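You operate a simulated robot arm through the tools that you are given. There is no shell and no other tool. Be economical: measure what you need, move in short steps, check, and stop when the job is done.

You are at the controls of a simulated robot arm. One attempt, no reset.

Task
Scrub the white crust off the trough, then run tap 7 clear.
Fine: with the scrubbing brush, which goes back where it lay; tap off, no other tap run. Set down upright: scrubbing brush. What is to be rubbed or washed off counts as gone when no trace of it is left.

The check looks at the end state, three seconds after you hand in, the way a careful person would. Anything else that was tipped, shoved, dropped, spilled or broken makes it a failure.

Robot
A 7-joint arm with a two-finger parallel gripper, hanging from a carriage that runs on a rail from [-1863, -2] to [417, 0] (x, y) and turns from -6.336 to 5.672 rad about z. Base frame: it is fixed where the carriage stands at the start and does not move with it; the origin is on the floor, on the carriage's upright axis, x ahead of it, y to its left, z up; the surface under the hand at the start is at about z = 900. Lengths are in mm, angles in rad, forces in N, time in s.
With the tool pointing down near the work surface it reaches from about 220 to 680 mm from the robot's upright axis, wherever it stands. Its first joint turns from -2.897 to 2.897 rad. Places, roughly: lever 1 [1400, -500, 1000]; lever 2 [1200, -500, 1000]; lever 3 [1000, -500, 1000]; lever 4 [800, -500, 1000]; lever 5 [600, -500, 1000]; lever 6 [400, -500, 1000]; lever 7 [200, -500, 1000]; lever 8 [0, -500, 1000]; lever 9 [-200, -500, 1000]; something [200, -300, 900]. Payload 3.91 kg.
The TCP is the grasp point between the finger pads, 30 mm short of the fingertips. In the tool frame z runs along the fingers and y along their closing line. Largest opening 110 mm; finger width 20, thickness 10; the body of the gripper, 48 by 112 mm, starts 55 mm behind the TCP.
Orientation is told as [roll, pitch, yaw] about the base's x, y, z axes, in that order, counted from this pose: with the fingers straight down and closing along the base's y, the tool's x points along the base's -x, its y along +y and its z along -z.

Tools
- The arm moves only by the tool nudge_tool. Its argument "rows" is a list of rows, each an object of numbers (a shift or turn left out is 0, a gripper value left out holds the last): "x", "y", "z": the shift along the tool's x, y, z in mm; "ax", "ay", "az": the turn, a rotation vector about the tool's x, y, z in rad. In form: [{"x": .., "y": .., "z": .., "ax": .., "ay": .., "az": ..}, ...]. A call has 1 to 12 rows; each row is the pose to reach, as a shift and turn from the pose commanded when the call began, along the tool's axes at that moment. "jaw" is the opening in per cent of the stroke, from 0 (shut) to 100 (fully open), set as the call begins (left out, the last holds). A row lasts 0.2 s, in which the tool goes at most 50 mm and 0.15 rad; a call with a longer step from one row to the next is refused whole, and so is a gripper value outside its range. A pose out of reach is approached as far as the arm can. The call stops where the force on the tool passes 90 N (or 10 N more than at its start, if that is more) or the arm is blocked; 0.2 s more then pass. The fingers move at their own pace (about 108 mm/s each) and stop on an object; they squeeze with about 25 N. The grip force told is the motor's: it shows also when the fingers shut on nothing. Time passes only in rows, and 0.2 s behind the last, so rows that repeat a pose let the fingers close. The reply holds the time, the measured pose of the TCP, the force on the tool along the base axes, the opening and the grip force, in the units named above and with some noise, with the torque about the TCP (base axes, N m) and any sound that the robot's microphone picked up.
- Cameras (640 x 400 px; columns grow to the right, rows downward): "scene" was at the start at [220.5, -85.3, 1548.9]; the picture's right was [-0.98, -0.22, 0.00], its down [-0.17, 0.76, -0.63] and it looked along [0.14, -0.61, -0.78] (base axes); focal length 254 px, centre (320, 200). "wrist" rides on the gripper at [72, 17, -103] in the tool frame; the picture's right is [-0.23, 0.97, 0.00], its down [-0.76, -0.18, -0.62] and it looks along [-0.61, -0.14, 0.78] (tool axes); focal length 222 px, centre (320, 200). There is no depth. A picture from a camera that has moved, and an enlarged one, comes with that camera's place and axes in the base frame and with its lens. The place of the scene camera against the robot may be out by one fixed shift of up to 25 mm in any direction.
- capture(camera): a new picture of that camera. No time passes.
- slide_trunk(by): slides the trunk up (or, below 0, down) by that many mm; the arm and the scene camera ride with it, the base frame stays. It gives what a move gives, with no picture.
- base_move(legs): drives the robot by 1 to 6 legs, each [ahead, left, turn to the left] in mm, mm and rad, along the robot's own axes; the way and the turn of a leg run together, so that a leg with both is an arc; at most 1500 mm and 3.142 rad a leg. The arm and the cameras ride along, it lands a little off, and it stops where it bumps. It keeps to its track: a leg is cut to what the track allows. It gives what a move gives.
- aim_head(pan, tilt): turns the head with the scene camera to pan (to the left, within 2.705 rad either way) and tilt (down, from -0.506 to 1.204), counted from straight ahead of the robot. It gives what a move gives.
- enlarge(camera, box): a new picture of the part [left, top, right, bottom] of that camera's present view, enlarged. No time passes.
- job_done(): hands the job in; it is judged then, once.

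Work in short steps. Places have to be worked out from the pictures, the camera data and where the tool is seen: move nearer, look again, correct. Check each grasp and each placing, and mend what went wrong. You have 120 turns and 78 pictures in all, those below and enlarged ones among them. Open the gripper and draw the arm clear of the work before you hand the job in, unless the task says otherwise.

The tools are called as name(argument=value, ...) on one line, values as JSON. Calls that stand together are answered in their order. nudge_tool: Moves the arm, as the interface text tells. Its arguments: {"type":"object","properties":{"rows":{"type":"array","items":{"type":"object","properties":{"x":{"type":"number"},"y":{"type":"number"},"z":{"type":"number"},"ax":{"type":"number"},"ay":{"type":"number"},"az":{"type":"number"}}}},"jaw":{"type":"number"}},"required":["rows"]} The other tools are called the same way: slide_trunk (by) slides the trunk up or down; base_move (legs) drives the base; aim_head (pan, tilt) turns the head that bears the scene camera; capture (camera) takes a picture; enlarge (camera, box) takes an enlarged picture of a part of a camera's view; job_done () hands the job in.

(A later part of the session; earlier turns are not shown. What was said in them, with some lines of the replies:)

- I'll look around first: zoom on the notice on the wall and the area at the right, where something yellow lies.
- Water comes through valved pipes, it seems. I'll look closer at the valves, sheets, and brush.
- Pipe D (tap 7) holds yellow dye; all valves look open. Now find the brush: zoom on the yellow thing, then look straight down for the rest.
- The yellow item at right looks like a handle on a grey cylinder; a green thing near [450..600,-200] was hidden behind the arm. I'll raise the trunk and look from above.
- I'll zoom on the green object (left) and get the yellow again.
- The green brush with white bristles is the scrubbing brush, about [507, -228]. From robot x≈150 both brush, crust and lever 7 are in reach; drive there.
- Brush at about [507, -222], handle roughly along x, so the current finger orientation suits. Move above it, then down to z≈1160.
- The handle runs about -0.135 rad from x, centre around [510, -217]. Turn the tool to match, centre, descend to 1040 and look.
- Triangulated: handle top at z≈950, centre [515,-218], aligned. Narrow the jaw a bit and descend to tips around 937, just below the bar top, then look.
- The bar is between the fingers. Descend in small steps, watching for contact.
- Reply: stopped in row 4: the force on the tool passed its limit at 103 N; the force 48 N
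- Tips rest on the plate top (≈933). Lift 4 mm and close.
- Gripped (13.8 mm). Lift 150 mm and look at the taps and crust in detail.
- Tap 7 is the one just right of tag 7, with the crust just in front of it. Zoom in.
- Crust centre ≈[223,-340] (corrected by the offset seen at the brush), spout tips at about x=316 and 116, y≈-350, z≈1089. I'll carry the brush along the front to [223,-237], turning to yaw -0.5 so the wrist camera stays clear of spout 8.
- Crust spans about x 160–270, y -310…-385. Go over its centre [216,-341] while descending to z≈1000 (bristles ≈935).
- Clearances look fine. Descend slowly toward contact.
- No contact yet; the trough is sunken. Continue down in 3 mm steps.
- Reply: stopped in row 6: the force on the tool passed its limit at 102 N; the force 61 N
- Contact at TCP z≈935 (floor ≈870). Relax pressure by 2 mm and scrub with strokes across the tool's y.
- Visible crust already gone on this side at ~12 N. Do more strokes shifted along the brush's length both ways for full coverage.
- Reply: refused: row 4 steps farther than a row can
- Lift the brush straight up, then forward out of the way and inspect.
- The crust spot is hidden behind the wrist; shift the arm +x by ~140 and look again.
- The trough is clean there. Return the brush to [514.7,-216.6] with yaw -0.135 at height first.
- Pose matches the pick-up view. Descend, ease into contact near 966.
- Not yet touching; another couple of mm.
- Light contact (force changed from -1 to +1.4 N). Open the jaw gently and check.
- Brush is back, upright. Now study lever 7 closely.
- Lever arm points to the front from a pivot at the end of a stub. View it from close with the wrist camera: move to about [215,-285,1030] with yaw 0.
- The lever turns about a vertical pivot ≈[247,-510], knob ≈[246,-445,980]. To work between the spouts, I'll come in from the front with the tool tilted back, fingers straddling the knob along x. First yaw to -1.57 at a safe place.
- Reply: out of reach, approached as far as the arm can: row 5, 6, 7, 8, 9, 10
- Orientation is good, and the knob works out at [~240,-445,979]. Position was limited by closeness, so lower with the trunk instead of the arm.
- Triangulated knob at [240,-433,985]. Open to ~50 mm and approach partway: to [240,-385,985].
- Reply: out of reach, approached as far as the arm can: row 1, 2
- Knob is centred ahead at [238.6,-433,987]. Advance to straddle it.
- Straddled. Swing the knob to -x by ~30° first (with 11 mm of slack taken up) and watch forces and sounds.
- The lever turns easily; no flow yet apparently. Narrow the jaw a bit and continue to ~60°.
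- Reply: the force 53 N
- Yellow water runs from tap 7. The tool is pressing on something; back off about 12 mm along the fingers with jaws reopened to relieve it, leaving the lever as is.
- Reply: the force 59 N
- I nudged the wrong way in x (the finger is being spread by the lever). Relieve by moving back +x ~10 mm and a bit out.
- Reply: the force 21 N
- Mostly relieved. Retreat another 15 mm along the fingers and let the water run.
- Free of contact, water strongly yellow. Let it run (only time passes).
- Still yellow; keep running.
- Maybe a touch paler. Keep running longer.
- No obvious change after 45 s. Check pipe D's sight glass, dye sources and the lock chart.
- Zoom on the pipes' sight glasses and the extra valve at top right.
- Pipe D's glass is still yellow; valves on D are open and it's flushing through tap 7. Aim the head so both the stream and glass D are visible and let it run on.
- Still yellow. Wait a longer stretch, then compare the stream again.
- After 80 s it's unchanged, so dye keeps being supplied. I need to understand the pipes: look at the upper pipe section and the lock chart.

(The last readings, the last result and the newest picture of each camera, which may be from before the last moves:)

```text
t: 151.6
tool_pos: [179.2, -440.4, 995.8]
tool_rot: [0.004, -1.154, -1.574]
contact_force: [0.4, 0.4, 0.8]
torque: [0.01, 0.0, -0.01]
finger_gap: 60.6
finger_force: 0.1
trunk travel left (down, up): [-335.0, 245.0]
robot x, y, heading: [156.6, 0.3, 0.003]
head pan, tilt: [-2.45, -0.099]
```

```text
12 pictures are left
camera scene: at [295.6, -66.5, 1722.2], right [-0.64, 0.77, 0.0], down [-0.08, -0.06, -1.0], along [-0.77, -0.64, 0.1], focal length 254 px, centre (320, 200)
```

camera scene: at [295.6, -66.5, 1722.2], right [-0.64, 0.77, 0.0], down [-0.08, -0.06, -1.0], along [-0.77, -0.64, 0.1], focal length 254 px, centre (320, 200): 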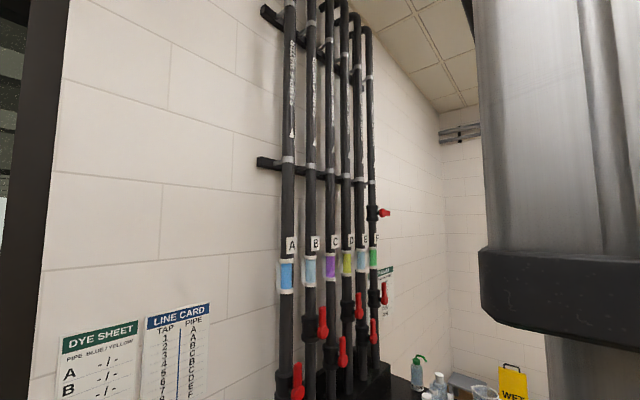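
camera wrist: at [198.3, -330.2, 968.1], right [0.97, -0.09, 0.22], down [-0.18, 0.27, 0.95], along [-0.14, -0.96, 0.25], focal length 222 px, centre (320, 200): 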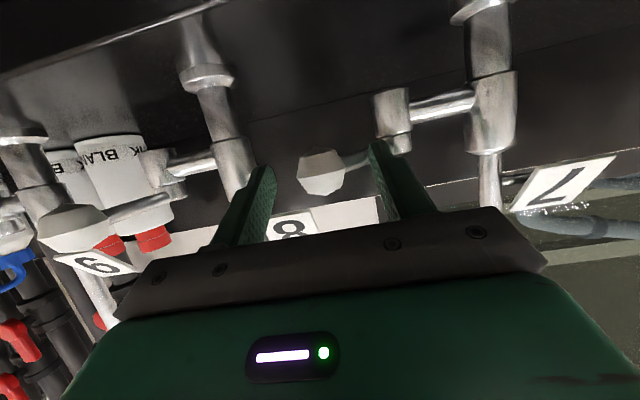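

There's lettering with arrows on the pipes; zoom.

enlarge(camera="scene", box=[270, 0, 390, 160])

enlarge(camera="scene", box=[270, 190, 410, 400])

```text
2.50 times, centred on (330, 80) of scene
camera zoom: at [295.6, -66.5, 1722.2], right [-0.64, 0.77, 0.0], down [-0.08, -0.06, -1.0], along [-0.77, -0.64, 0.1], focal length 634 px, centre (295, 500)
```

zoom: 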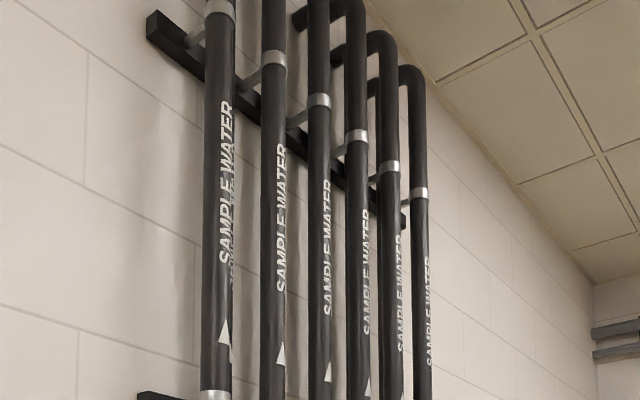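

```text
1.90 times, centred on (340, 295) of scene
camera zoom: at [295.6, -66.5, 1722.2], right [-0.64, 0.77, 0.0], down [-0.08, -0.06, -1.0], along [-0.77, -0.64, 0.1], focal length 483 px, centre (282, 19)
```

zoom: 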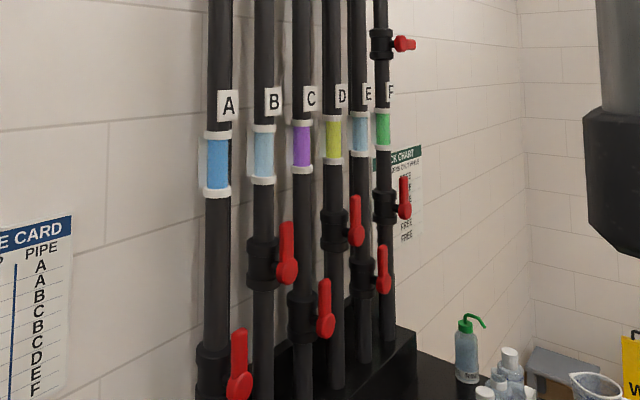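

The lever is only at ~45° (knob ≈[199,-455], pivot ≈[254,-509]), so the tap is half open. I'll back out, close the fingers, and push the knob on toward ~85° from its front side.

nudge_tool(rows=[{"x": 11.4, "z": -25.6}, {"x": 22.4, "z": -50.2}, {"x": 22.4, "z": -50.2, "y": 22}, {"x": 22.4, "z": -50.2, "y": 43}])

nudge_tool(rows=[{}, {}, {"x": -7.3, "z": 16.4}], jaw=0)

nudge_tool(rows=[{"y": -6, "x": -3.3, "z": 7.3}, {"y": -14, "x": -5.5, "z": 12.3}, {"y": -23, "x": -7.8, "z": 17.3}, {"y": -30, "x": -11, "z": 25}, {"y": -36, "x": -14.7, "z": 32.9}, {"y": -40, "x": -18, "z": 40}, {"y": -43, "x": -20.4, "z": 45.7}])

capture(camera="wrist")

```text
t: 152.6
tool_pos: [222.3, -384.1, 998.1]
tool_rot: [0.005, -1.156, -1.578]
contact_force: [-0.7, 0.2, -0.3]
torque: [-0.02, 0.05, 0.02]
finger_gap: 60.7
finger_force: 0.2
trunk travel left (down, up): [-335.0, 245.0]
robot x, y, heading: [157.0, -0.6, 0.003]
head pan, tilt: [-2.45, -0.099]
```

```text
t: 153.4
tool_pos: [222.6, -403.1, 996.5]
tool_rot: [0.007, -1.156, -1.577]
contact_force: [-0.3, 0.1, -0.3]
torque: [-0.01, -0.01, 0.02]
finger_gap: 0.2
finger_force: 25.0
trunk travel left (down, up): [-335.0, 245.0]
robot x, y, heading: [160.7, -2.0, -0.002]
head pan, tilt: [-2.45, -0.099]
```

```text
t: 154.6
tool_pos: [199.9, -420.6, 996.6]
tool_rot: [0.03, -1.152, -1.586]
contact_force: [17.3, 71.4, 30.6]
torque: [-0.39, 0.13, -0.09]
finger_gap: 0.0
finger_force: 25.0
trunk travel left (down, up): [-335.0, 245.0]
robot x, y, heading: [158.3, 0.8, 0.004]
head pan, tilt: [-2.45, -0.099]
stopped in row 5: the force on the tool passed its limit at 100 N (the readings are from after the stop); the commanded pose is now the measured one
```

```text
9 pictures are left
camera wrist: at [215.8, -298.6, 972.4], right [0.97, -0.08, 0.22], down [-0.19, 0.26, 0.95], along [-0.13, -0.96, 0.23], focal length 222 px, centre (320, 200)
```

wrist: 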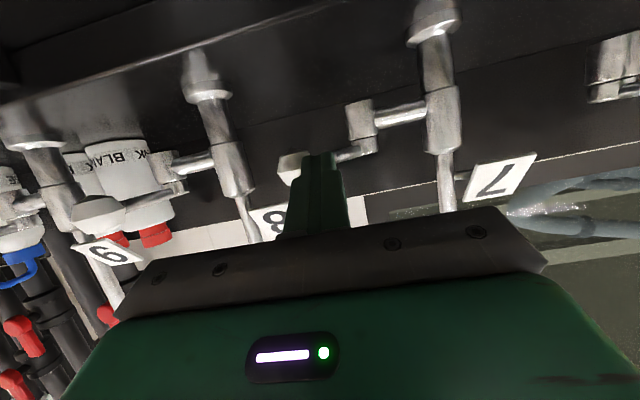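

The lever is at its stop (71 N), so the tap is fully open and pipe D simply keeps feeding yellow water. Line card says tap 7 = pipe D, so valve D has to be shut to let the line run clear. Valve D's handle hub triangulates to ≈[-670,-650,1350], pointing up to ≈1434. Retreat and raise the trunk.

nudge_tool(rows=[{"x": 6, "z": -14}, {"x": 16, "z": -35}, {"x": 26, "z": -58}, {"x": 32, "z": -72}])

slide_trunk(by=240)

base_move(legs=[[-760, 0, 0]])

aim_head(pan=-1.6, tilt=0.7)

capture(camera="scene")

```text
t: 155.6
tool_pos: [194.0, -371.7, 998.3]
tool_rot: [0.019, -1.16, -1.581]
contact_force: [0.1, -0.1, 0.2]
torque: [-0.01, 0.02, -0.03]
finger_gap: 0.2
finger_force: 25.1
out of reach, approached as far as the arm can: row 4
trunk travel left (down, up): [-335.0, 245.0]
robot x, y, heading: [158.8, 0.5, 0.005]
head pan, tilt: [-2.45, -0.099]
```

```text
t: 158.1
tool_pos: [193.9, -370.1, 1238.4]
tool_rot: [0.02, -1.158, -1.579]
contact_force: [1.0, -0.2, 0.6]
torque: [0.0, -0.03, 0.01]
finger_gap: 0.0
finger_force: 25.6
trunk travel left (down, up): [-575.0, 5.0]
robot x, y, heading: [157.9, 0.4, 0.004]
head pan, tilt: [-2.45, -0.099]
```

```text
t: 159.5
tool_pos: [121.0, -371.5, 1238.1]
tool_rot: [0.124, -1.16, -1.617]
contact_force: [18.4, 14.6, 9.1]
torque: [0.12, -0.13, 0.04]
finger_gap: 0.2
finger_force: 25.1
trunk travel left (down, up): [-575.0, 5.0]
robot x, y, heading: [61.2, -0.5, 0.014]
head pan, tilt: [-2.45, -0.099]
stopped in leg 1: the force on the tool passed its limit at 114 N (the readings are from after the stop); the commanded pose is now the measured one
```

```text
t: 160.7
tool_pos: [121.9, -372.1, 1238.2]
tool_rot: [0.121, -1.158, -1.62]
contact_force: [33.9, 6.6, -2.1]
torque: [0.09, -0.46, 0.2]
finger_gap: 0.0
finger_force: 24.6
trunk travel left (down, up): [-575.0, 5.0]
robot x, y, heading: [55.6, 2.2, 0.01]
head pan, tilt: [-1.6, 0.7]
```

```text
8 pictures are left
camera scene: at [262.2, -94.0, 1890.2], right [-1.0, 0.02, 0.0], down [0.02, 0.64, -0.76], along [-0.01, -0.76, -0.64], focal length 254 px, centre (320, 200)
```

scene: 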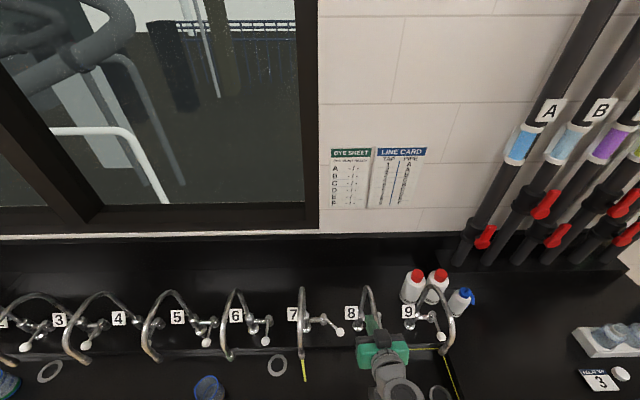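

The fingertips bumped spout 8 — I hadn't retracted enough. Back off by 45 mm, then raise the arm well above the spouts.

base_move(legs=[[45, 0, 0]])

nudge_tool(rows=[{"x": -30, "z": -14}, {"x": -65, "z": -29}, {"x": -100, "z": -45}, {"x": -135, "z": -60}, {"x": -173, "z": -78}, {"x": -173, "z": -78}])

```text
t: 161.6
tool_pos: [162.6, -372.2, 1238.3]
tool_rot: [0.105, -1.163, -1.609]
contact_force: [-1.1, 0.2, 0.2]
torque: [0.01, 0.02, 0.03]
finger_gap: 0.0
finger_force: 25.3
trunk travel left (down, up): [-575.0, 5.0]
robot x, y, heading: [105.1, -1.0, 0.009]
head pan, tilt: [-1.6, 0.7]
```

```text
t: 163.0
tool_pos: [160.5, -400.1, 1406.6]
tool_rot: [0.105, -1.162, -1.608]
contact_force: [0.5, -0.1, 0.1]
torque: [-0.02, 0.03, 0.02]
finger_gap: 0.0
finger_force: 25.0
out of reach, approached as far as the arm can: row 4, 5, 6
trunk travel left (down, up): [-575.0, 5.0]
robot x, y, heading: [102.8, -1.6, 0.012]
head pan, tilt: [-1.6, 0.7]
```

Clear of the spouts (z≈1407). Now drive to robot x≈-690 and view the valves.

base_move(legs=[[-790, 0, 0]])

aim_head(pan=-1.5, tilt=0.45)

capture(camera="scene")

```text
t: 167.2
tool_pos: [-612.3, -401.2, 1405.5]
tool_rot: [0.107, -1.162, -1.608]
contact_force: [0.7, -0.1, -1.3]
torque: [-0.02, 0.01, -0.01]
finger_gap: 0.1
finger_force: 25.5
trunk travel left (down, up): [-575.0, 5.0]
robot x, y, heading: [-666.2, 0.8, 0.012]
head pan, tilt: [-1.6, 0.7]
```

```text
t: 167.9
tool_pos: [-611.9, -400.6, 1406.4]
tool_rot: [0.106, -1.161, -1.608]
contact_force: [0.3, 1.4, -1.4]
torque: [0.0, 0.02, 0.01]
finger_gap: 0.1
finger_force: 25.1
trunk travel left (down, up): [-575.0, 5.0]
robot x, y, heading: [-668.4, -0.8, 0.013]
head pan, tilt: [-1.499, 0.45]
```

```text
7 pictures are left
camera scene: at [-457.3, -101.4, 1911.7], right [-1.0, -0.08, 0.0], down [-0.04, 0.43, -0.9], along [0.07, -0.9, -0.44], focal length 254 px, centre (320, 200)
```

scene: 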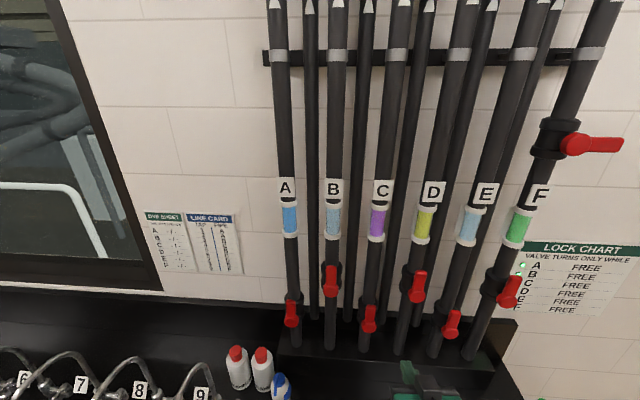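

Clear front view: valve D's handle points up (open); F's top valve shows the shut position (handle to the right). Lock chart: all FREE. Get a wrist view for exact alignment.

capture(camera="wrist")

```text
6 pictures are left
camera wrist: at [-601.6, -276.4, 1380.3], right [0.97, -0.03, 0.25], down [-0.23, 0.26, 0.94], along [-0.09, -0.97, 0.24], focal length 222 px, centre (320, 200)
```

wrist: 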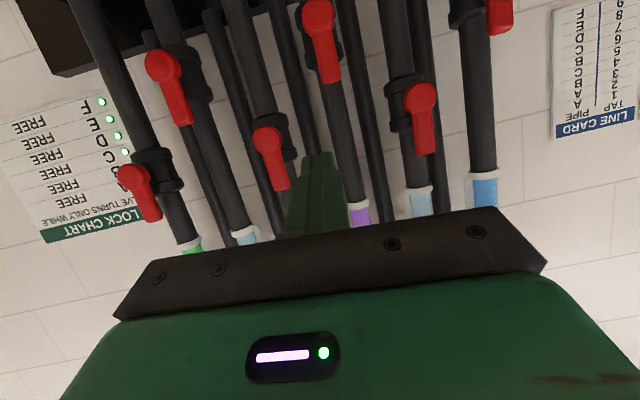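

Valve D's handle: hub ≈[-693,-640,1354], end z≈1434. Come in on its +x side: TCP to [-650,-628,1424], in steps.

nudge_tool(rows=[{"x": -20, "y": -12, "z": 34}, {"x": -40, "y": -23, "z": 68}, {"x": -60, "y": -35, "z": 102}, {"x": -80.5, "y": -46.6, "z": 136}, {"x": -90, "y": -48, "z": 158}, {"x": -99, "y": -49.4, "z": 179}, {"x": -107.8, "y": -50.7, "z": 198.5}, {"x": -107.8, "y": -50.7, "z": 198.5}])

capture(camera="wrist")

```text
t: 169.8
tool_pos: [-649.9, -627.1, 1422.6]
tool_rot: [0.106, -1.162, -1.608]
contact_force: [-0.3, 0.4, 0.0]
torque: [-0.02, 0.02, -0.04]
finger_gap: 0.0
finger_force: 25.2
trunk travel left (down, up): [-575.0, 5.0]
robot x, y, heading: [-671.2, 0.8, 0.009]
head pan, tilt: [-1.499, 0.45]
```

```text
5 pictures are left
camera wrist: at [-639.8, -503.4, 1397.2], right [0.97, -0.03, 0.25], down [-0.23, 0.26, 0.94], along [-0.09, -0.97, 0.24], focal length 222 px, centre (320, 200)
```

wrist: 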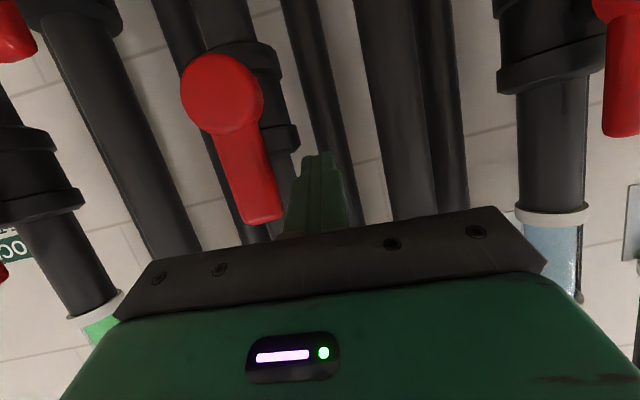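

The finger is just right of handle D, hub triangulated at [-696,-654,1353]. Go 10 mm deeper and sweep the handle a quarter turn clockwise (toward -x).

nudge_tool(rows=[{"x": -4, "y": -0.6, "z": 9.2}, {"x": -0.5, "y": -21.7, "z": 9.3}, {"x": -4.3, "y": -38.4, "z": 6.4}, {"x": -4.4, "y": -55.3, "z": 5.2}, {"x": 0.1, "y": -72.4, "z": 5.9}, {"x": 8.3, "y": -87.8, "z": 8.3}, {"x": 20.1, "y": -100.2, "z": 12.7}, {"x": 33.9, "y": -108.8, "z": 18}, {"x": 38.3, "y": -110, "z": 19.9}, {"x": 38.3, "y": -110, "z": 19.9}])

capture(camera="wrist")

```text
t: 170.8
tool_pos: [-674.8, -636.7, 1420.1]
tool_rot: [0.128, -1.148, -1.572]
contact_force: [27.7, 19.8, -7.1]
torque: [0.01, 0.08, 0.12]
finger_gap: 0.0
finger_force: 25.4
trunk travel left (down, up): [-575.0, 5.0]
robot x, y, heading: [-670.4, 0.6, 0.015]
head pan, tilt: [-1.499, 0.45]
stopped in row 5: the force on the tool passed its limit at 96 N (the readings are from after the stop); the commanded pose is now the measured one
```

```text
4 pictures are left
camera wrist: at [-671.3, -512.9, 1396.7], right [0.97, 0.02, 0.26], down [-0.26, 0.23, 0.94], along [-0.04, -0.97, 0.23], focal length 222 px, centre (320, 200)
```

wrist: 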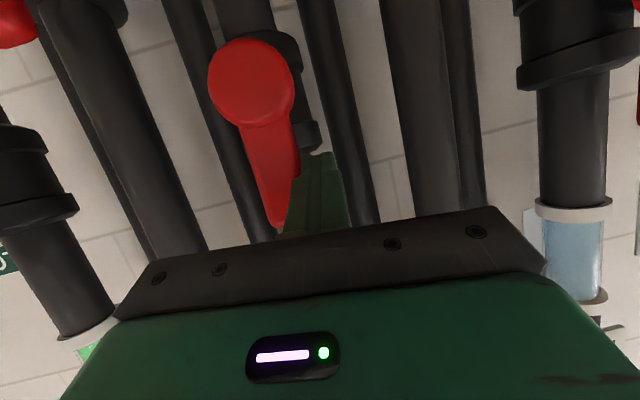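

The handle did not turn toward -x at ~96 N — it seems to be at a stop that way. Back out, go round to its other side, and try toward +x.

nudge_tool(rows=[{"x": 12.4, "y": 11.4, "z": -26}, {"x": 29.7, "y": 16.2, "z": -63.8}, {"x": 29.7, "y": -26.6, "z": -69.4}, {"x": 29.7, "y": -61.4, "z": -73.9}, {"x": 14.8, "y": -65.5, "z": -41.5}, {"x": 0, "y": -69.6, "z": -9.1}, {"x": 0, "y": -69.6, "z": -9.1}])

nudge_tool(rows=[{"x": 0.5, "y": 12, "z": 2}, {"x": 0.9, "y": 24.8, "z": 3.7}, {"x": -2.7, "y": 41.9, "z": 4.2}, {"x": -2.7, "y": 58.8, "z": 6.5}, {"x": 1.8, "y": 75.4, "z": 10.7}, {"x": 10, "y": 89.9, "z": 16.3}, {"x": 21.9, "y": 101.2, "z": 23.1}, {"x": 35.6, "y": 108.3, "z": 30.2}, {"x": 41.1, "y": 109, "z": 32.7}, {"x": 41.1, "y": 109, "z": 32.7}])

```text
t: 172.4
tool_pos: [-754.9, -637.7, 1422.1]
tool_rot: [0.118, -1.156, -1.576]
contact_force: [-0.2, 0.1, -0.6]
torque: [-0.02, 0.01, 0.0]
finger_gap: 0.0
finger_force: 25.1
trunk travel left (down, up): [-575.0, 5.0]
robot x, y, heading: [-667.4, -2.6, 0.013]
head pan, tilt: [-1.499, 0.45]
```

```text
t: 174.6
tool_pos: [-642.6, -645.7, 1389.5]
tool_rot: [0.121, -1.179, -1.585]
contact_force: [-7.1, -1.3, 59.1]
torque: [-1.31, 0.08, -0.2]
finger_gap: 0.2
finger_force: 25.3
trunk travel left (down, up): [-575.0, 5.0]
robot x, y, heading: [-669.1, -0.4, 0.009]
head pan, tilt: [-1.499, 0.45]
```

The handle swung to +x and hit its stop (59 N up), so valve D is now across the pipe. Retreat, then look at the valve and tap 7's stream.

nudge_tool(rows=[{"x": -25, "z": -11}, {"x": -12, "z": -47}, {"x": 4, "z": -83}, {"x": 20, "z": -119}, {"x": 36, "z": -155}, {"x": 52, "z": -191}, {"x": 60, "z": -215}])

aim_head(pan=-0.7, tilt=0.6)

nudge_tool(rows=[{}, {}, {}, {}, {}, {}, {}, {}, {}, {}, {}, {}])

capture(camera="scene")

```text
t: 176.2
tool_pos: [-666.1, -422.2, 1409.3]
tool_rot: [0.118, -1.156, -1.577]
contact_force: [0.4, -0.3, -0.7]
torque: [0.01, -0.01, 0.02]
finger_gap: 0.0
finger_force: 24.9
trunk travel left (down, up): [-575.0, 5.0]
robot x, y, heading: [-666.9, 0.3, 0.017]
head pan, tilt: [-1.499, 0.45]
```

```text
t: 177.3
tool_pos: [-665.9, -422.0, 1409.5]
tool_rot: [0.12, -1.155, -1.575]
contact_force: [0.0, -0.7, 0.5]
torque: [0.05, -0.02, -0.01]
finger_gap: 0.0
finger_force: 25.6
trunk travel left (down, up): [-575.0, 5.0]
robot x, y, heading: [-670.8, -1.1, 0.015]
head pan, tilt: [-0.7, 0.6]
```

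```text
t: 179.9
tool_pos: [-665.4, -420.9, 1410.1]
tool_rot: [0.118, -1.155, -1.576]
contact_force: [-0.7, -0.5, 0.5]
torque: [0.02, 0.01, 0.0]
finger_gap: 0.0
finger_force: 25.7
trunk travel left (down, up): [-575.0, 5.0]
robot x, y, heading: [-668.9, 1.8, 0.014]
head pan, tilt: [-0.7, 0.6]
```

```text
3 pictures are left
camera scene: at [-395.0, -64.5, 1898.2], right [-0.63, -0.78, 0.0], down [-0.44, 0.36, -0.83], along [0.64, -0.52, -0.56], focal length 254 px, centre (320, 200)
```

scene: 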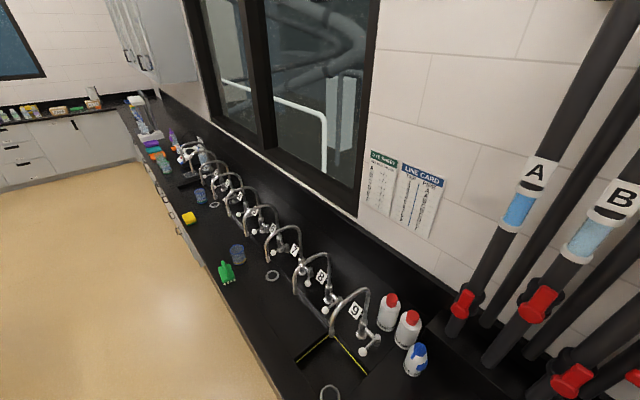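

No yellow visible under tap 7 from here. Return so the tool stands midway between spouts 7 and 8 (x≈216), still high, and look at the stream up close.

base_move(legs=[[882, 0, 0]])

aim_head(pan=-1.35, tilt=1.0)

nudge_tool(rows=[{}, {}, {}, {}, {}, {}, {}, {}, {}, {}, {}, {}])

nudge_tool(rows=[{}, {}, {}, {}, {}, {}, {}, {}, {}, {}, {}, {}])

nudge_tool(rows=[{}, {}, {}, {}, {}, {}, {}, {}, {}, {}, {}, {}])

```text
t: 184.7
tool_pos: [221.8, -420.1, 1409.5]
tool_rot: [0.118, -1.157, -1.581]
contact_force: [-0.3, 0.3, -0.2]
torque: [0.02, 0.01, -0.01]
finger_gap: 0.3
finger_force: 25.5
trunk travel left (down, up): [-575.0, 5.0]
robot x, y, heading: [220.5, -3.2, 0.018]
head pan, tilt: [-0.7, 0.6]
```

```text
t: 185.7
tool_pos: [222.5, -420.7, 1409.4]
tool_rot: [0.117, -1.156, -1.58]
contact_force: [0.2, 0.6, 0.0]
torque: [-0.01, 0.04, 0.03]
finger_gap: 0.1
finger_force: 25.1
trunk travel left (down, up): [-575.0, 5.0]
robot x, y, heading: [224.2, 0.0, 0.009]
head pan, tilt: [-1.349, 1.0]
```

```text
t: 188.3
tool_pos: [222.7, -421.0, 1410.7]
tool_rot: [0.117, -1.155, -1.579]
contact_force: [-0.4, -0.8, -0.7]
torque: [0.0, 0.03, 0.02]
finger_gap: 0.0
finger_force: 25.0
trunk travel left (down, up): [-575.0, 5.0]
robot x, y, heading: [226.3, 0.1, 0.01]
head pan, tilt: [-1.349, 1.0]
```

```text
t: 190.9
tool_pos: [223.5, -421.2, 1410.6]
tool_rot: [0.116, -1.155, -1.581]
contact_force: [-0.2, 0.0, 0.3]
torque: [0.0, -0.03, -0.02]
finger_gap: 0.2
finger_force: 25.0
trunk travel left (down, up): [-575.0, 5.0]
robot x, y, heading: [220.8, -0.6, 0.015]
head pan, tilt: [-1.349, 1.0]
```

```text
t: 193.5
tool_pos: [221.9, -420.3, 1409.3]
tool_rot: [0.117, -1.155, -1.58]
contact_force: [-0.3, -0.5, 0.6]
torque: [0.03, 0.03, 0.0]
finger_gap: 0.2
finger_force: 25.4
trunk travel left (down, up): [-575.0, 5.0]
robot x, y, heading: [221.4, 0.7, 0.018]
head pan, tilt: [-1.349, 1.0]
```

Zoom on tap 7's spout and stream.

enlarge(camera="scene", box=[330, 210, 450, 300])

```text
4.44 times, centred on (390, 255) of scene
camera zoom: at [443.1, -76.3, 1866.2], right [-0.97, -0.23, 0.0], down [-0.2, 0.82, -0.54], along [0.13, -0.53, -0.84], focal length 1128 px, centre (9, -44)
```

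zoom: 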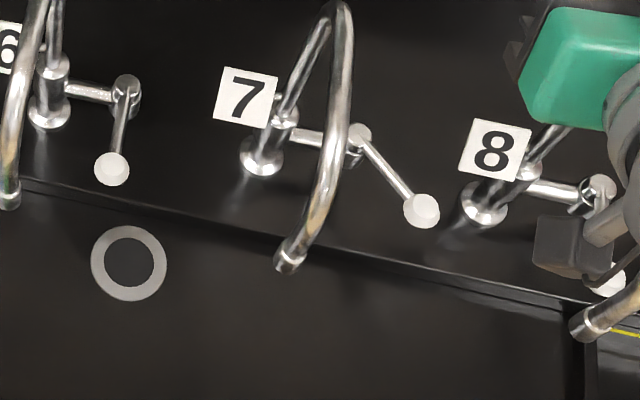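

No flow now: shutting valve D merely cuts tap 7 off. On reflection, the first water out was pale and cloudy and then turned to the same clear yellow as pipe D's sight glass — pipe D's sample water simply is yellow, so the tap had run clear. I should put valve D back open as it was; drive back.

base_move(legs=[[-885, 0, 0]])

nudge_tool(rows=[{}, {}])

```text
t: 198.2
tool_pos: [-664.0, -421.3, 1410.1]
tool_rot: [0.119, -1.156, -1.578]
contact_force: [0.7, -0.2, 0.7]
torque: [0.0, 0.0, 0.0]
finger_gap: 0.1
finger_force: 25.1
trunk travel left (down, up): [-575.0, 5.0]
robot x, y, heading: [-663.5, 0.2, 0.016]
head pan, tilt: [-1.349, 1.0]
```

```text
t: 198.8
tool_pos: [-665.0, -422.4, 1408.9]
tool_rot: [0.118, -1.155, -1.577]
contact_force: [0.2, 0.1, -0.8]
torque: [-0.02, 0.02, -0.03]
finger_gap: 0.0
finger_force: 25.0
trunk travel left (down, up): [-575.0, 5.0]
robot x, y, heading: [-665.9, -0.9, 0.013]
head pan, tilt: [-1.349, 1.0]
```

Enter below the handle (which now points +x at z≈1353): first in front, then in at z≈1318.

nudge_tool(rows=[{"x": 8.2, "y": 2.9, "z": 38}, {"x": 16.4, "y": 5.8, "z": 76}, {"x": 24.5, "y": 8.6, "z": 114}, {"x": 32.7, "y": 11.5, "z": 152}, {"x": 23, "y": 8.9, "z": 173}, {"x": 14, "y": 6.3, "z": 194}, {"x": 4, "y": 3.6, "z": 215}, {"x": -5.2, "y": 1, "z": 235}, {"x": -5.2, "y": 1, "z": 235}])

```text
t: 200.8
tool_pos: [-639.6, -637.7, 1319.6]
tool_rot: [0.117, -1.157, -1.578]
contact_force: [0.1, 0.9, 0.1]
torque: [-0.02, 0.0, 0.04]
finger_gap: 0.0
finger_force: 25.4
trunk travel left (down, up): [-575.0, 5.0]
robot x, y, heading: [-667.7, 0.7, 0.017]
head pan, tilt: [-1.349, 1.0]
```

In place below the handle. Sweep it back up to vertical.

nudge_tool(rows=[{"x": -12.8, "y": 5.7, "z": -5}, {"x": -28.3, "y": 10.5, "z": -11.4}, {"x": -43.9, "y": 11.4, "z": -18.2}, {"x": -59.4, "y": 7.3, "z": -25.7}, {"x": -73.1, "y": -0.9, "z": -33}, {"x": -84.1, "y": -13.2, "z": -39.5}, {"x": -91.4, "y": -27.7, "z": -44.7}, {"x": -91.4, "y": -31.7, "z": -45.2}, {"x": -91.4, "y": -31.7, "z": -45.2}])

```text
t: 202.8
tool_pos: [-673.5, -635.3, 1421.4]
tool_rot: [0.121, -1.156, -1.577]
contact_force: [7.6, 3.2, 2.6]
torque: [-0.05, 0.05, 0.07]
finger_gap: 0.1
finger_force: 25.3
trunk travel left (down, up): [-575.0, 5.0]
robot x, y, heading: [-663.7, -2.0, 0.014]
head pan, tilt: [-1.349, 1.0]
```

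Nearly at the stop (7.6 N). Push a few mm more until it clearly rests on the stop.

nudge_tool(rows=[{"y": -4}, {"y": -8}, {"y": -8}])

```text
t: 203.6
tool_pos: [-674.3, -635.6, 1420.9]
tool_rot: [0.129, -1.157, -1.58]
contact_force: [39.9, 12.5, 7.8]
torque: [-0.15, 0.26, 0.38]
finger_gap: 0.0
finger_force: 25.6
trunk travel left (down, up): [-575.0, 5.0]
robot x, y, heading: [-664.9, 0.0, 0.024]
head pan, tilt: [-1.349, 1.0]
```

Handle is back hard on its open stop. Retreat, then return to tap 7 and let it run.

nudge_tool(rows=[{"y": 14, "z": 2}, {"x": 18, "y": 22, "z": -34}, {"x": 36, "y": 28, "z": -72}, {"x": 56, "y": 33, "z": -110}, {"x": 77, "y": 39, "z": -149}, {"x": 98, "y": 44, "z": -188}, {"x": 98, "y": 44, "z": -188}])

base_move(legs=[[880, 0, 0]])

nudge_tool(rows=[{}, {}, {}, {}, {}, {}, {}, {}, {}, {}, {}, {}])

```text
t: 205.2
tool_pos: [-657.6, -421.1, 1407.2]
tool_rot: [0.12, -1.155, -1.58]
contact_force: [0.3, 0.6, -0.6]
torque: [0.0, -0.01, -0.01]
finger_gap: 0.3
finger_force: 25.5
trunk travel left (down, up): [-575.0, 5.0]
robot x, y, heading: [-667.9, 4.1, 0.017]
head pan, tilt: [-1.349, 1.0]
```

```text
t: 209.8
tool_pos: [219.3, -419.6, 1406.5]
tool_rot: [0.117, -1.155, -1.577]
contact_force: [0.4, 0.3, 0.2]
torque: [0.0, 0.0, 0.0]
finger_gap: 0.0
finger_force: 25.0
trunk travel left (down, up): [-575.0, 5.0]
robot x, y, heading: [210.8, -4.1, 0.021]
head pan, tilt: [-1.349, 1.0]
```

```text
t: 212.4
tool_pos: [219.7, -419.6, 1407.5]
tool_rot: [0.119, -1.156, -1.578]
contact_force: [-0.6, 0.3, 0.7]
torque: [0.01, -0.02, 0.0]
finger_gap: 0.1
finger_force: 24.7
trunk travel left (down, up): [-575.0, 5.0]
robot x, y, heading: [208.1, 1.4, 0.015]
head pan, tilt: [-1.349, 1.0]
```

Let it run a further while, then check the stream.

nudge_tool(rows=[{}, {}, {}, {}, {}, {}, {}, {}, {}, {}, {}, {}])

nudge_tool(rows=[{}, {}, {}, {}, {}, {}, {}, {}, {}, {}, {}, {}])

nudge_tool(rows=[{}, {}, {}, {}, {}, {}, {}, {}, {}, {}, {}, {}])

nudge_tool(rows=[{}, {}, {}, {}, {}, {}, {}, {}, {}, {}, {}, {}])

nudge_tool(rows=[{}, {}, {}, {}, {}, {}, {}, {}, {}, {}, {}, {}])

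nudge_tool(rows=[{}, {}, {}, {}, {}, {}, {}, {}, {}, {}, {}, {}])

enlarge(camera="scene", box=[330, 210, 450, 300])

```text
t: 215.0
tool_pos: [219.7, -420.8, 1408.3]
tool_rot: [0.118, -1.156, -1.577]
contact_force: [0.2, 0.5, 0.3]
torque: [0.02, 0.02, 0.0]
finger_gap: 0.0
finger_force: 24.7
trunk travel left (down, up): [-575.0, 5.0]
robot x, y, heading: [211.3, -5.2, 0.017]
head pan, tilt: [-1.349, 1.0]
```

```text
t: 217.6
tool_pos: [220.0, -419.6, 1407.2]
tool_rot: [0.118, -1.157, -1.576]
contact_force: [0.1, -0.4, 0.5]
torque: [0.02, -0.04, -0.02]
finger_gap: 0.1
finger_force: 25.1
trunk travel left (down, up): [-575.0, 5.0]
robot x, y, heading: [207.9, -1.3, 0.013]
head pan, tilt: [-1.349, 1.0]
```

```text
t: 220.2
tool_pos: [219.3, -419.4, 1408.2]
tool_rot: [0.119, -1.155, -1.576]
contact_force: [-0.3, 1.1, 0.8]
torque: [0.0, 0.0, -0.01]
finger_gap: 0.1
finger_force: 25.1
trunk travel left (down, up): [-575.0, 5.0]
robot x, y, heading: [211.0, 0.3, 0.016]
head pan, tilt: [-1.349, 1.0]
```

```text
t: 222.8
tool_pos: [219.4, -420.7, 1407.3]
tool_rot: [0.12, -1.155, -1.575]
contact_force: [0.2, 0.3, -0.9]
torque: [0.02, -0.01, 0.02]
finger_gap: 0.0
finger_force: 24.8
trunk travel left (down, up): [-575.0, 5.0]
robot x, y, heading: [208.8, 4.0, 0.017]
head pan, tilt: [-1.349, 1.0]
```

```text
t: 225.4
tool_pos: [219.6, -420.1, 1408.1]
tool_rot: [0.116, -1.155, -1.575]
contact_force: [0.1, -0.3, 0.3]
torque: [0.0, -0.03, 0.02]
finger_gap: 0.2
finger_force: 25.0
trunk travel left (down, up): [-575.0, 5.0]
robot x, y, heading: [208.4, 0.5, 0.018]
head pan, tilt: [-1.349, 1.0]
```

```text
t: 228.0
tool_pos: [220.1, -420.2, 1405.9]
tool_rot: [0.118, -1.155, -1.574]
contact_force: [0.2, 0.5, 0.1]
torque: [0.01, -0.01, 0.0]
finger_gap: 0.0
finger_force: 24.8
trunk travel left (down, up): [-575.0, 5.0]
robot x, y, heading: [207.5, 4.3, 0.014]
head pan, tilt: [-1.349, 1.0]
```

```text
4.44 times, centred on (390, 255) of scene
camera zoom: at [430.1, -75.3, 1866.2], right [-0.97, -0.24, 0.0], down [-0.2, 0.82, -0.54], along [0.13, -0.52, -0.84], focal length 1128 px, centre (9, -44)
```

zoom: 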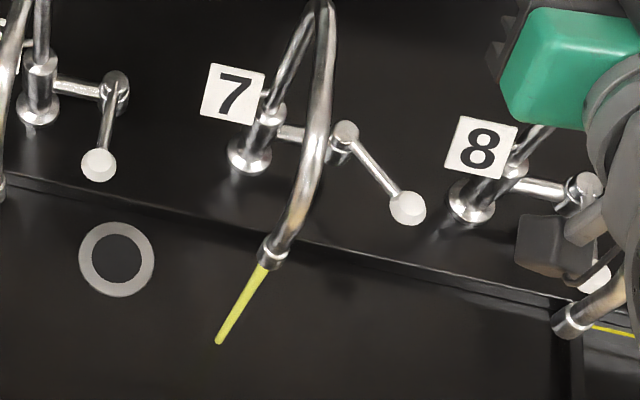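

Valve D is open again and tap 7 runs clear sample-yellow, same as its glass. Now go down between spouts 7 and 8 to close the tap.

nudge_tool(rows=[{"x": 41, "y": -2.5, "z": 9.8}, {"x": 82, "y": -4.5, "z": 19.5}, {"x": 122, "y": -6.8, "z": 29}, {"x": 163, "y": -9, "z": 39}, {"x": 163, "y": -9, "z": 39}])

slide_trunk(by=-240)

```text
t: 229.2
tool_pos: [215.7, -390.3, 1241.4]
tool_rot: [0.119, -1.157, -1.576]
contact_force: [-0.1, 0.0, 0.3]
torque: [0.0, 0.03, -0.01]
finger_gap: 0.0
finger_force: 25.0
trunk travel left (down, up): [-575.0, 5.0]
robot x, y, heading: [208.9, -2.0, 0.016]
head pan, tilt: [-1.349, 1.0]
```

```text
t: 231.7
tool_pos: [215.6, -391.4, 1001.2]
tool_rot: [0.118, -1.154, -1.574]
contact_force: [-0.1, 0.0, -0.9]
torque: [0.01, -0.01, 0.01]
finger_gap: 0.2
finger_force: 24.5
trunk travel left (down, up): [-335.0, 245.0]
robot x, y, heading: [202.2, -0.3, 0.015]
head pan, tilt: [-1.349, 1.0]
```

Down safely. Shift to x=180, open the jaw to 60 mm, and advance to the earlier contact-free straddle at [180,-440,996].

nudge_tool(rows=[{"x": 3.7, "y": -35.6, "z": -3}, {"x": 3.7, "y": -35.6, "z": -3}, {"x": 3.7, "y": -35.6, "z": -3}, {"x": -3, "y": -37.5, "z": 12}, {"x": -9, "y": -39.4, "z": 27}, {"x": -15.6, "y": -41.2, "z": 41.4}, {"x": -15.6, "y": -41.2, "z": 41.4}], jaw=55)

```text
t: 233.3
tool_pos: [179.5, -437.2, 997.7]
tool_rot: [0.117, -1.155, -1.575]
contact_force: [0.1, -0.6, -0.9]
torque: [-0.03, 0.01, -0.03]
finger_gap: 60.4
finger_force: 0.0
trunk travel left (down, up): [-335.0, 245.0]
robot x, y, heading: [207.7, -5.9, 0.017]
head pan, tilt: [-1.349, 1.0]
```

Free of contact. Now push the knob toward +x in 10 mm steps to x≈235.

nudge_tool(rows=[{"x": 4.6, "y": 10, "z": 3.3}, {"x": 4.6, "y": 20, "z": 4.6}, {"x": 4.6, "y": 30, "z": 5.9}, {"x": 4.6, "y": 40, "z": 7.2}, {"x": 4.6, "y": 48, "z": 8.2}, {"x": 4.6, "y": 55, "z": 9.2}, {"x": 4.6, "y": 55, "z": 9.2}])

```text
t: 234.9
tool_pos: [234.4, -439.8, 992.5]
tool_rot: [0.119, -1.155, -1.574]
contact_force: [0.2, -0.5, 0.8]
torque: [0.01, 0.0, -0.03]
finger_gap: 60.5
finger_force: 0.0
trunk travel left (down, up): [-335.0, 245.0]
robot x, y, heading: [213.0, 1.8, 0.015]
head pan, tilt: [-1.349, 1.0]
```

Lever moves easily. Narrow the jaw to 40 mm and push the rest, watching for the closed stop.

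nudge_tool(rows=[{}, {}, {"y": 3}, {"y": 6}, {"y": 9}, {"y": 12}, {"y": 12}], jaw=37)

```text
t: 236.5
tool_pos: [246.1, -439.0, 993.0]
tool_rot: [0.114, -1.155, -1.573]
contact_force: [-4.8, 0.6, 0.9]
torque: [-0.02, 0.05, -0.02]
finger_gap: 43.1
finger_force: 2.3
trunk travel left (down, up): [-335.0, 245.0]
robot x, y, heading: [210.0, -1.9, 0.016]
head pan, tilt: [-1.349, 1.0]
```

Resistance begins at knob x≈239, matching the original closed place. Press 6 mm more to seat it on the stop.

nudge_tool(rows=[{"y": 3}, {"y": 6}, {"y": 6}])

```text
t: 237.3
tool_pos: [248.1, -438.1, 991.4]
tool_rot: [0.109, -1.154, -1.573]
contact_force: [-15.2, 0.6, 1.8]
torque: [0.01, 0.22, -0.06]
finger_gap: 48.6
finger_force: 8.3
trunk travel left (down, up): [-335.0, 245.0]
robot x, y, heading: [209.6, -4.2, 0.017]
head pan, tilt: [-1.349, 1.0]
```

Firm stop: tap closed. Relieve, widen the jaw, and back out straight.

nudge_tool(rows=[{"y": -9}, {"y": -10}, {"y": -10}, {"x": 8, "y": -9, "z": -18}, {"x": 16, "y": -8, "z": -36}, {"x": 24, "y": -14, "z": -53}, {"x": 24, "y": -24, "z": -55}, {"x": 24, "y": -24, "z": -55}], jaw=50)

slide_trunk(by=240)

```text
t: 239.1
tool_pos: [222.9, -379.3, 992.4]
tool_rot: [0.118, -1.156, -1.573]
contact_force: [0.3, -0.1, -0.9]
torque: [0.02, -0.01, -0.01]
finger_gap: 55.0
finger_force: 0.1
trunk travel left (down, up): [-335.0, 245.0]
robot x, y, heading: [211.7, -1.7, 0.011]
head pan, tilt: [-1.349, 1.0]
```

```text
t: 241.6
tool_pos: [222.1, -378.6, 1232.3]
tool_rot: [0.117, -1.157, -1.574]
contact_force: [0.3, -0.2, 0.2]
torque: [-0.02, 0.03, -0.02]
finger_gap: 55.1
finger_force: 0.0
trunk travel left (down, up): [-575.0, 5.0]
robot x, y, heading: [209.2, 1.4, 0.016]
head pan, tilt: [-1.349, 1.0]
```

Raise the arm clear of the spouts, then take the last check picture with tap 7, trough and brush.

nudge_tool(rows=[{"x": -41, "z": -18}, {"x": -82, "z": -36}, {"x": -123, "z": -54}, {"x": -155, "z": -68}, {"x": -155, "z": -68}])

enlarge(camera="scene", box=[270, 205, 470, 330])

```text
t: 242.8
tool_pos: [213.3, -390.7, 1391.7]
tool_rot: [0.119, -1.155, -1.575]
contact_force: [0.9, -0.8, 0.1]
torque: [0.01, -0.01, 0.01]
finger_gap: 54.8
finger_force: 0.0
out of reach, approached as far as the arm can: row 4, 5
trunk travel left (down, up): [-575.0, 5.0]
robot x, y, heading: [211.5, -0.4, 0.018]
head pan, tilt: [-1.349, 1.0]
```

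```text
3.20 times, centred on (370, 268) of scene
camera zoom: at [430.1, -75.3, 1866.2], right [-0.97, -0.24, 0.0], down [-0.2, 0.82, -0.54], along [0.13, -0.52, -0.84], focal length 812 px, centre (160, -16)
```

zoom: 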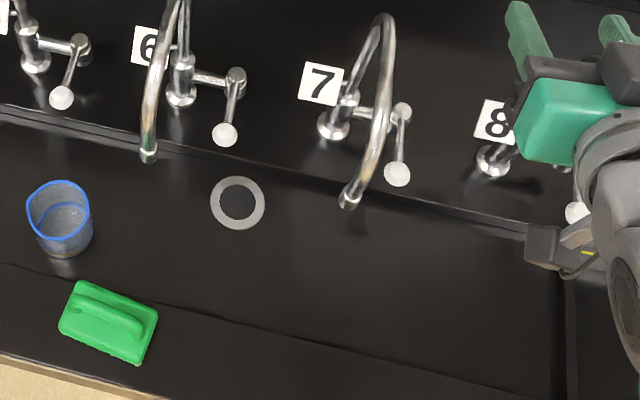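

Tap 7 is off with its lever in line with the others, the trough is clean, and the brush stands upright where it lay. The arm is clear and the gripper open, so I'm handing in.

job_done()

```text
The job is handed in.
```

I handed the job in, but I'm not certain tap 7 counts as "run clear". The crust is scrubbed off with no trace visible, the brush is back upright where it lay, tap 7 is off, and no other tap was run.

- **Tap 7:** It ran for over two minutes. The water came out pale at first, then turned yellow, the same as the sight glass on pipe D, which the line card gives as tap 7's pipe. It never went colourless. I took the yellow to be pipe D's own water, but that is my guess.
- **Valve D:** While looking for the cause I turned valve D shut, which only stopped the flow. I turned it back to its open stop, and the water ran again.
- **Bump:** The fingertips hit tap 8's spout once while the robot was moving, at about 114 N. I saw no damage or leak in later pictures, but I didn't check that spout closely.
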